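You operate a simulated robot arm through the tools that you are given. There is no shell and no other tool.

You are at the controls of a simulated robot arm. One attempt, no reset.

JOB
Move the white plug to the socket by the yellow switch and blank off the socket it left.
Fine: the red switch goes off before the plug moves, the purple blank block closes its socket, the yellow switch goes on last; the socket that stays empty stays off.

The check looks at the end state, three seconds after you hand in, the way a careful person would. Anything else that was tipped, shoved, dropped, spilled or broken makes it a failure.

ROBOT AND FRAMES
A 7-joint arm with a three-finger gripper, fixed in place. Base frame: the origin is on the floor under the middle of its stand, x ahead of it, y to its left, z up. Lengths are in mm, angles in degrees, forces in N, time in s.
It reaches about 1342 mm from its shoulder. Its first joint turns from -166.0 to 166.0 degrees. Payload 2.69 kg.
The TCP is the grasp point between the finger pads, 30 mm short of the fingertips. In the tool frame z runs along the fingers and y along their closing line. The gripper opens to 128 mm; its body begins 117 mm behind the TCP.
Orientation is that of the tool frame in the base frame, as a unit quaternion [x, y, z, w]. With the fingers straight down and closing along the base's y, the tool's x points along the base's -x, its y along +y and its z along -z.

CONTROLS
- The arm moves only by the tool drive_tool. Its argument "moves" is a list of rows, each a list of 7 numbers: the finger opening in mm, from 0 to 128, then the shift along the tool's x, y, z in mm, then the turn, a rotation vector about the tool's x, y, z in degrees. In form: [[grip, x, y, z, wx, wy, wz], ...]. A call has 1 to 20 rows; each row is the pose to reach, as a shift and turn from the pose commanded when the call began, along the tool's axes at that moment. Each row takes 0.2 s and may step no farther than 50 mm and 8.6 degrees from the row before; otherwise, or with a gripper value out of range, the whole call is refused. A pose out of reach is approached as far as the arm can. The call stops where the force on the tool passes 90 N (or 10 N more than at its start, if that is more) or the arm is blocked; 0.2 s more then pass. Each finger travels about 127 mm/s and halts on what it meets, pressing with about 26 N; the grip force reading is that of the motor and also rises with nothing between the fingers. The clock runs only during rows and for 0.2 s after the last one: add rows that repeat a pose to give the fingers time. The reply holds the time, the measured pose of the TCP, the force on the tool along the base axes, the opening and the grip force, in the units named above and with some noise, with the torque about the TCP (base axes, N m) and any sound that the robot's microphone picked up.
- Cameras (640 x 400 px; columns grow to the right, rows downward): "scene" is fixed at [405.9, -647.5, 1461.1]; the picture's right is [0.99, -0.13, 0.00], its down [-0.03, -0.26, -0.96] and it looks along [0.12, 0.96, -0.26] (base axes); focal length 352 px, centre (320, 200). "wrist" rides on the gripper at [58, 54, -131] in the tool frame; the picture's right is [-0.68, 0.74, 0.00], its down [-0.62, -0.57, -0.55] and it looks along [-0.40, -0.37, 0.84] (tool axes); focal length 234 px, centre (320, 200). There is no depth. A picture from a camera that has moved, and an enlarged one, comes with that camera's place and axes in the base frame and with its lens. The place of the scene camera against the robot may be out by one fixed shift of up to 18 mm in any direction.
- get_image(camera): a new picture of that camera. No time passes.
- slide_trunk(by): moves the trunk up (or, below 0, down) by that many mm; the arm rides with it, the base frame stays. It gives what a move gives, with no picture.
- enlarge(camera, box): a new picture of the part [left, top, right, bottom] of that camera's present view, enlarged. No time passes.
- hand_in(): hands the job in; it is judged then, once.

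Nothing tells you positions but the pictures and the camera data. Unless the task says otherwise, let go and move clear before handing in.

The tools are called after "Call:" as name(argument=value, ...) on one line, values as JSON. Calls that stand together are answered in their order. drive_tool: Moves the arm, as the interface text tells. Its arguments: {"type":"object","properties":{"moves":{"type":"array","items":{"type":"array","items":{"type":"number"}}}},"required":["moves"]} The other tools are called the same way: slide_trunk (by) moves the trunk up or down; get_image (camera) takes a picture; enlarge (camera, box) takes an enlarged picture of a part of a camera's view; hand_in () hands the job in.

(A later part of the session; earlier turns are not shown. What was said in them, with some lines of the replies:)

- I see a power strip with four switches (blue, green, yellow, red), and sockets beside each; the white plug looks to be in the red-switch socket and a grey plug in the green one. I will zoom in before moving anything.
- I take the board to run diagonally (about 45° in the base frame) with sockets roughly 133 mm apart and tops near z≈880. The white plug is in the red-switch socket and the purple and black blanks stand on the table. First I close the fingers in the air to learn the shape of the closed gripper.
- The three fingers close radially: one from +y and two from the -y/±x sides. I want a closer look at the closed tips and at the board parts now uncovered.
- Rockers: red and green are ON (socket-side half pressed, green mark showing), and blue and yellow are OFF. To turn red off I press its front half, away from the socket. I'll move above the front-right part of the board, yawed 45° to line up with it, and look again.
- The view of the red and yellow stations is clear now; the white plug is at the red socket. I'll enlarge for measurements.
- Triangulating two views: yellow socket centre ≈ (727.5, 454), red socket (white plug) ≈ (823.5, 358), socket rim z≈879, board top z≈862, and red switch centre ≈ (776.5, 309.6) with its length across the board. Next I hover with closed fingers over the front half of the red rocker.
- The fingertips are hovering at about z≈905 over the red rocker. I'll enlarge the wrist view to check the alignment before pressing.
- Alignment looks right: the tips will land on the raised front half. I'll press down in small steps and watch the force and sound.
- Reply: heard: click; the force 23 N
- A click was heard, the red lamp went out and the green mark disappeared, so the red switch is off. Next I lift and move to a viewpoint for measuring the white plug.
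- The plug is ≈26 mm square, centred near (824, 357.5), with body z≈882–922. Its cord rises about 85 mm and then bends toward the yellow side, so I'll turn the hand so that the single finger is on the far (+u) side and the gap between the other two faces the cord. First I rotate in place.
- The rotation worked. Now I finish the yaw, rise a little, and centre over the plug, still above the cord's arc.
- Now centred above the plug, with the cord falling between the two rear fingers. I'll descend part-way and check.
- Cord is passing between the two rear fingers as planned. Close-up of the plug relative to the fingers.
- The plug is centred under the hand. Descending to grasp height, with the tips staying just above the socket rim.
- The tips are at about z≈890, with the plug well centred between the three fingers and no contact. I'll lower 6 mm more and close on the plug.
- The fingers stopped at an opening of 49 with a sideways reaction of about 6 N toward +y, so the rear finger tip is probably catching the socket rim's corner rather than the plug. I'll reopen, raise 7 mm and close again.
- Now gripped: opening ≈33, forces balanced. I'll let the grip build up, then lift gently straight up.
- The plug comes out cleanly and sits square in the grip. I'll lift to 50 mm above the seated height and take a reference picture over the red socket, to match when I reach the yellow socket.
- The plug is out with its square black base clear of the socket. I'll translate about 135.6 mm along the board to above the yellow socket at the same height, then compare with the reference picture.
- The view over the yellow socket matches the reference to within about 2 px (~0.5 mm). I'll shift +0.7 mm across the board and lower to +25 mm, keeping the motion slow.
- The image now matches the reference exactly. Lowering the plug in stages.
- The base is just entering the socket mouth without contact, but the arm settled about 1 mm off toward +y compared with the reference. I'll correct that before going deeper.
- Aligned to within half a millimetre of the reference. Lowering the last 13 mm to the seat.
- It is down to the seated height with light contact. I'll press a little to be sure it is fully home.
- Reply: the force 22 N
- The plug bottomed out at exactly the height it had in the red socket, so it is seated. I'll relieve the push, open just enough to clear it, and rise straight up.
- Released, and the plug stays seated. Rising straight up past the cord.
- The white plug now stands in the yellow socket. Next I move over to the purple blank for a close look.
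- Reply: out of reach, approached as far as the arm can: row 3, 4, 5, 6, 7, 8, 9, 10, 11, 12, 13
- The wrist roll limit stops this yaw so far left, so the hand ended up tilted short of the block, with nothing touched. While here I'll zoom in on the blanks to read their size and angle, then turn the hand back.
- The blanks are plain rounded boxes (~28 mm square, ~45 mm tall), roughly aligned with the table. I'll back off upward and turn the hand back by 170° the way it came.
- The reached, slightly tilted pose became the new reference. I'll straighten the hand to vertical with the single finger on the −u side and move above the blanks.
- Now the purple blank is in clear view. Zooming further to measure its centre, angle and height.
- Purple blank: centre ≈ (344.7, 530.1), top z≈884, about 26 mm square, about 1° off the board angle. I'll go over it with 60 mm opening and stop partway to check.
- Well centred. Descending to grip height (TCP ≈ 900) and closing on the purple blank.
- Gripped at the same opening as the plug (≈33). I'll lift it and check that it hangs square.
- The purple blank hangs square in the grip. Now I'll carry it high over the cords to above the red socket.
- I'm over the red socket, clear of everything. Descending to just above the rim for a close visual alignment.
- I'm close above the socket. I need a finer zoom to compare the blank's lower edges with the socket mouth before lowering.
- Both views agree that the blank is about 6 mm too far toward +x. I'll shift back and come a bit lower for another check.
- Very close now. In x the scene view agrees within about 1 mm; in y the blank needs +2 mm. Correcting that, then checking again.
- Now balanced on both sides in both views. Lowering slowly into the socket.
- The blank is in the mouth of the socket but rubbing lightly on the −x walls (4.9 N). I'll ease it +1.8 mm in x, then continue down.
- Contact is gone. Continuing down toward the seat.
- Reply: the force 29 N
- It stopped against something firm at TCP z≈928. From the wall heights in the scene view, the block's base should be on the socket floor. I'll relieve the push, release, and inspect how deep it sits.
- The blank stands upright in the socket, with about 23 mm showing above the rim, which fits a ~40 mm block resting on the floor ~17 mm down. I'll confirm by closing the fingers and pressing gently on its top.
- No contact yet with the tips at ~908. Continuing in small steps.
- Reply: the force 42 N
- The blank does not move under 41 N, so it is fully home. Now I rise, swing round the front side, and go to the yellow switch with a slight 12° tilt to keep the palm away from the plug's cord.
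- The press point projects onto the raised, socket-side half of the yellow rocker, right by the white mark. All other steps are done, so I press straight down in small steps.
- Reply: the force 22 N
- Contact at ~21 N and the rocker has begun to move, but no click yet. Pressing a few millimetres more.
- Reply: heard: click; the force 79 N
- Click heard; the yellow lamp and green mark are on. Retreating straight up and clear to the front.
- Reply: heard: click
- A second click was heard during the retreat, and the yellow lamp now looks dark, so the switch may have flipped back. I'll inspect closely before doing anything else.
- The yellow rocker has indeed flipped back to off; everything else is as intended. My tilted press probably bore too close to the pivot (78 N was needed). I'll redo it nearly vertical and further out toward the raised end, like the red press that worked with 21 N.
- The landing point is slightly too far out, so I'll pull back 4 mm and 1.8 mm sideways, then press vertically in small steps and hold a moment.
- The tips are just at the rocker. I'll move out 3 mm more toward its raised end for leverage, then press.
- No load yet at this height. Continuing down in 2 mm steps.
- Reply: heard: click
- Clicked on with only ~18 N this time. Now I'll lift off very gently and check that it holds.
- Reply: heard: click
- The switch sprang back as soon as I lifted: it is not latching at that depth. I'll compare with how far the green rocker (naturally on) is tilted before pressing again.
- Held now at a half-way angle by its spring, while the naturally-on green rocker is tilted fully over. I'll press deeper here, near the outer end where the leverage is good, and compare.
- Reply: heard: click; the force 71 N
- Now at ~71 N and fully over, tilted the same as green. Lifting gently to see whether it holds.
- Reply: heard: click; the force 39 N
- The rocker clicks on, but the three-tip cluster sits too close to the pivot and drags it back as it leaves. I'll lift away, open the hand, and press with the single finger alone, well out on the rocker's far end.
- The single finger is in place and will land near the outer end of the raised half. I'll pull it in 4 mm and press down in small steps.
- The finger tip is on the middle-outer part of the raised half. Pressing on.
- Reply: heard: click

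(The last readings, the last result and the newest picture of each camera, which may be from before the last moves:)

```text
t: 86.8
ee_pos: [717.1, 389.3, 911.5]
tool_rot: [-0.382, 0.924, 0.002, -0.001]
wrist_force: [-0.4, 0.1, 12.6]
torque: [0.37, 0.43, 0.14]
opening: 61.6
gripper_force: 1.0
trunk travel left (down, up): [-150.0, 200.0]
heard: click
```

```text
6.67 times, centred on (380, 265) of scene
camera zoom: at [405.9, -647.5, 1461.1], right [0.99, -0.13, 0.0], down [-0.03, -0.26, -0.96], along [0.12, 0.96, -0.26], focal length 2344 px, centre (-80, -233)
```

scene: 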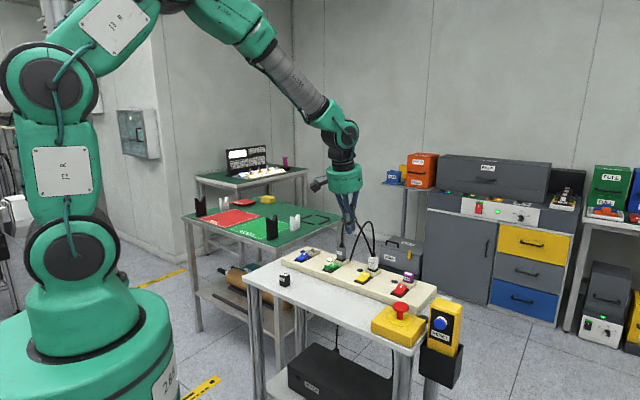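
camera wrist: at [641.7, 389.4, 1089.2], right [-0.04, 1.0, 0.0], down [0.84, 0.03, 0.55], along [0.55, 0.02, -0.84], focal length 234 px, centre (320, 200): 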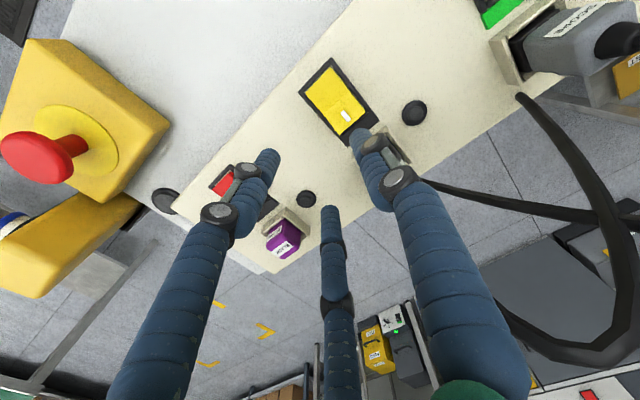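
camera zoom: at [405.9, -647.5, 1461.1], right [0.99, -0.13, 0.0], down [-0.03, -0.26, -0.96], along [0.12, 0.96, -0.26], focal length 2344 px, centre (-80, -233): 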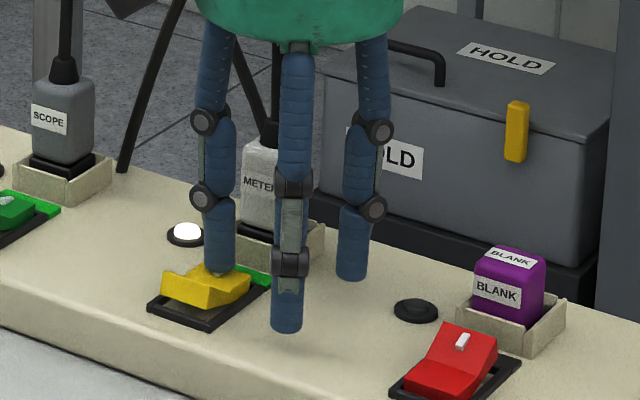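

Clicked on with 12.6 N and it looks fully over. I'll add a little more press, then lift straight off.

Call:
drive_tool(moves=[[60, 0, 0, 2, 0, 0, 0], [60, 0, 0, 2, 0, 0, 0], [60, 0, 0, -3, 0, 0, 0], [60, 0, 0, -15, 0, 0, 0], [60, 0, 0, -30, 0, 0, 0]])

Call:
enlarge(camera="wrist", box=[310, 60, 430, 155])

Call:
enlarge(camera="scene", box=[350, 235, 410, 295])

```text
t: 88.0
ee_pos: [715.0, 388.1, 937.8]
tool_rot: [-0.382, 0.924, 0.002, -0.002]
wrist_force: [-0.2, 0.2, 0.1]
torque: [-0.04, 0.03, 0.01]
opening: 60.1
gripper_force: 0.0
trunk travel left (down, up): [-150.0, 200.0]
```

```text
4.21 times, centred on (370, 108) of wrist
camera zoom: at [635.8, 385.2, 1070.9], right [-0.04, 1.0, 0.0], down [0.84, 0.03, 0.55], along [0.55, 0.02, -0.84], focal length 986 px, centre (110, 590)
```

zoom: 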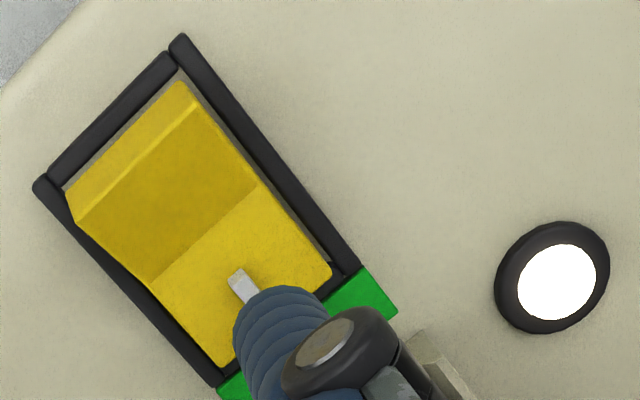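

```text
6.67 times, centred on (380, 265) of scene
camera zoom: at [405.9, -647.5, 1461.1], right [0.99, -0.13, 0.0], down [-0.03, -0.26, -0.96], along [0.12, 0.96, -0.26], focal length 2344 px, centre (-80, -233)
```

zoom: 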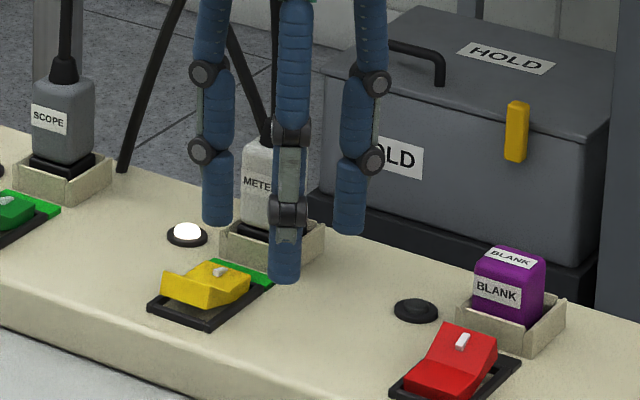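

It latched this time: lamp on, green mark showing, no rebound click. Now rising straight up and moving clear of everything.

Call:
drive_tool(moves=[[60, 0, 0, -25, 0, 0, 0], [60, 0, 0, -60, 0, 0, 0], [60, 0, 0, -100, 0, 0, 0], [60, 0, 0, -140, 0, 0, 0], [60, 0, 0, -180, 0, 0, 0], [60, 20, 0, -215, 0, 0, 0], [60, 60, 0, -225, 0, 0, 0], [60, 105, 0, -225, 0, 0, 0], [60, 150, 0, -225, 0, 0, 0], [60, 150, 0, -225, 0, 0, 0]])

Call:
get_image(camera="scene")

Call:
enlarge(camera="scene", box=[270, 225, 440, 335])

Call:
get_image(camera="wrist")

```text
t: 90.2
ee_pos: [610.1, 281.9, 1163.2]
tool_rot: [-0.382, 0.924, 0.001, -0.001]
wrist_force: [0.6, 0.1, 0.7]
torque: [0.07, -0.06, -0.02]
opening: 60.1
gripper_force: 0.0
trunk travel left (down, up): [-150.0, 200.0]
```

```text
taken
```

scene: 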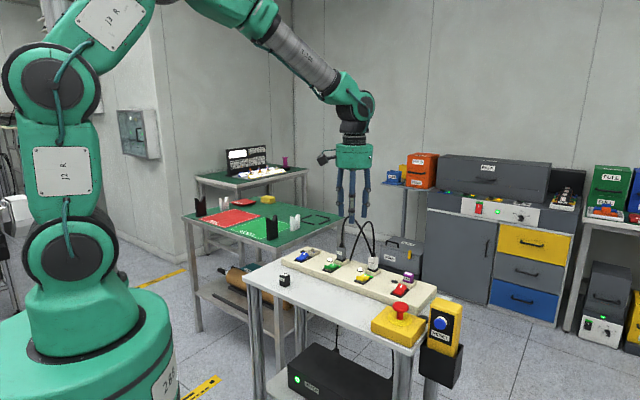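

```text
3.64 times, centred on (355, 280) of scene
camera zoom: at [405.9, -647.5, 1461.1], right [0.99, -0.13, 0.0], down [-0.03, -0.26, -0.96], along [0.12, 0.96, -0.26], focal length 1279 px, centre (193, -91)
```

zoom: 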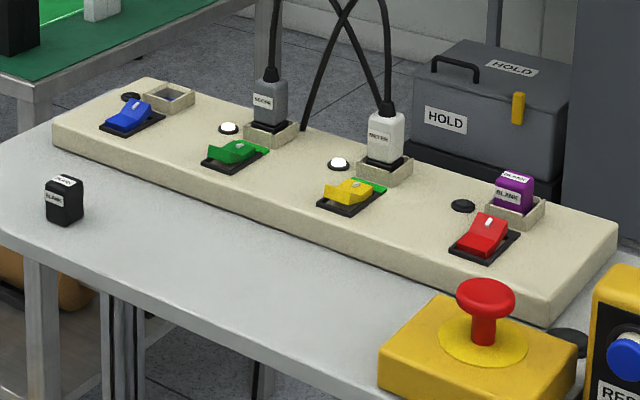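

```text
taken
camera wrist: at [531.4, 279.4, 1294.9], right [-0.04, 1.0, 0.0], down [0.84, 0.03, 0.55], along [0.55, 0.02, -0.84], focal length 234 px, centre (320, 200)
```

wrist: 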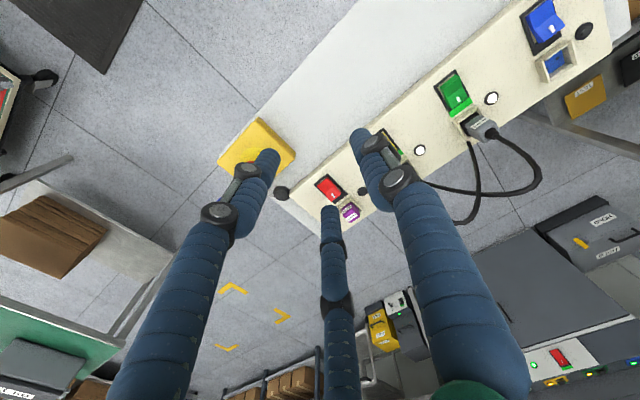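

All states look right: green on, yellow on with lamp lit, red and blue off, black blank untouched. One last close look at the plug and blank.

Call:
enlarge(camera="scene", box=[360, 240, 425, 295])

Call:
enlarge(camera="scene", box=[395, 262, 425, 290])

```text
7.27 times, centred on (392, 268) of scene
camera zoom: at [405.9, -647.5, 1461.1], right [0.99, -0.13, 0.0], down [-0.03, -0.26, -0.96], along [0.12, 0.96, -0.26], focal length 2557 px, centre (-207, -291)
```

zoom: 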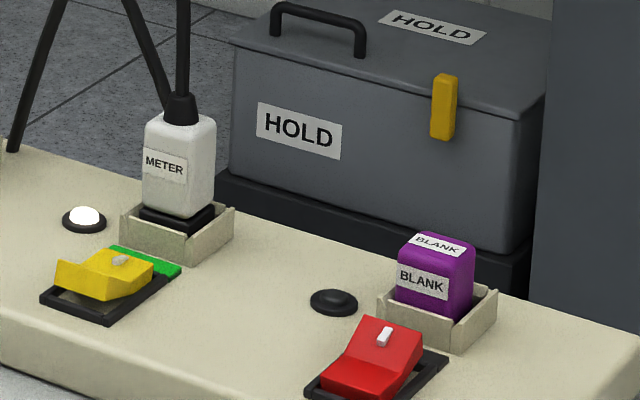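

```text
14.29 times, centred on (410, 276) of scene
camera zoom: at [405.9, -647.5, 1461.1], right [0.99, -0.13, 0.0], down [-0.03, -0.26, -0.96], along [0.12, 0.96, -0.26], focal length 5023 px, centre (-966, -886)
```

zoom: 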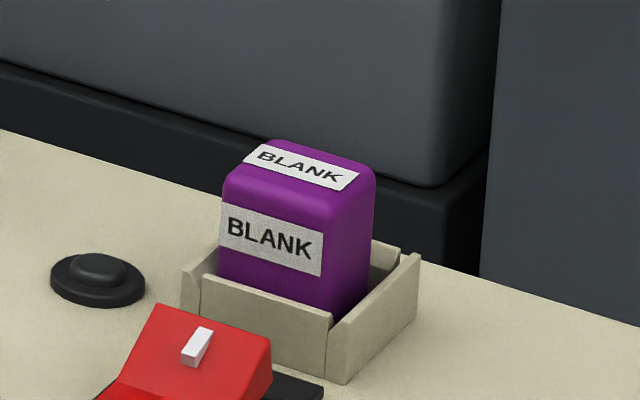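

The white plug sits square in the yellow socket with its switch on and lamp lit. The purple blank stands upright in the red socket with that switch off, blue is still off, green is unchanged and the arm is clear, so I'm handing in.

Call:
hand_in()

```text
The job is handed in.
```

The job is handed in, and the last pictures showed everything where you wanted it. I don't have the check's verdict.

- **Red switch:** I turned it off before touching the plug, and it is still off.
- **White plug:** It is in the socket by the yellow switch. It stopped at the same depth as in its old socket and held firm when I pushed on it.
- **Purple blank:** It stands upright in the socket the plug left, and did not sink when I pressed it with about 41 N. It sits a millimetre or two off centre.
- **Yellow switch:** It went on last and stayed on, with its lamp lit. My first presses made it click on, but it sprang back off as I lifted away. Pressing with one finger farther out made it stay.
- **Everything else:** The empty socket by the blue switch is still off. The green switch is still on with its plug in place, and the black blank has not moved.

The arm is up and clear of the board, with nothing in the gripper.
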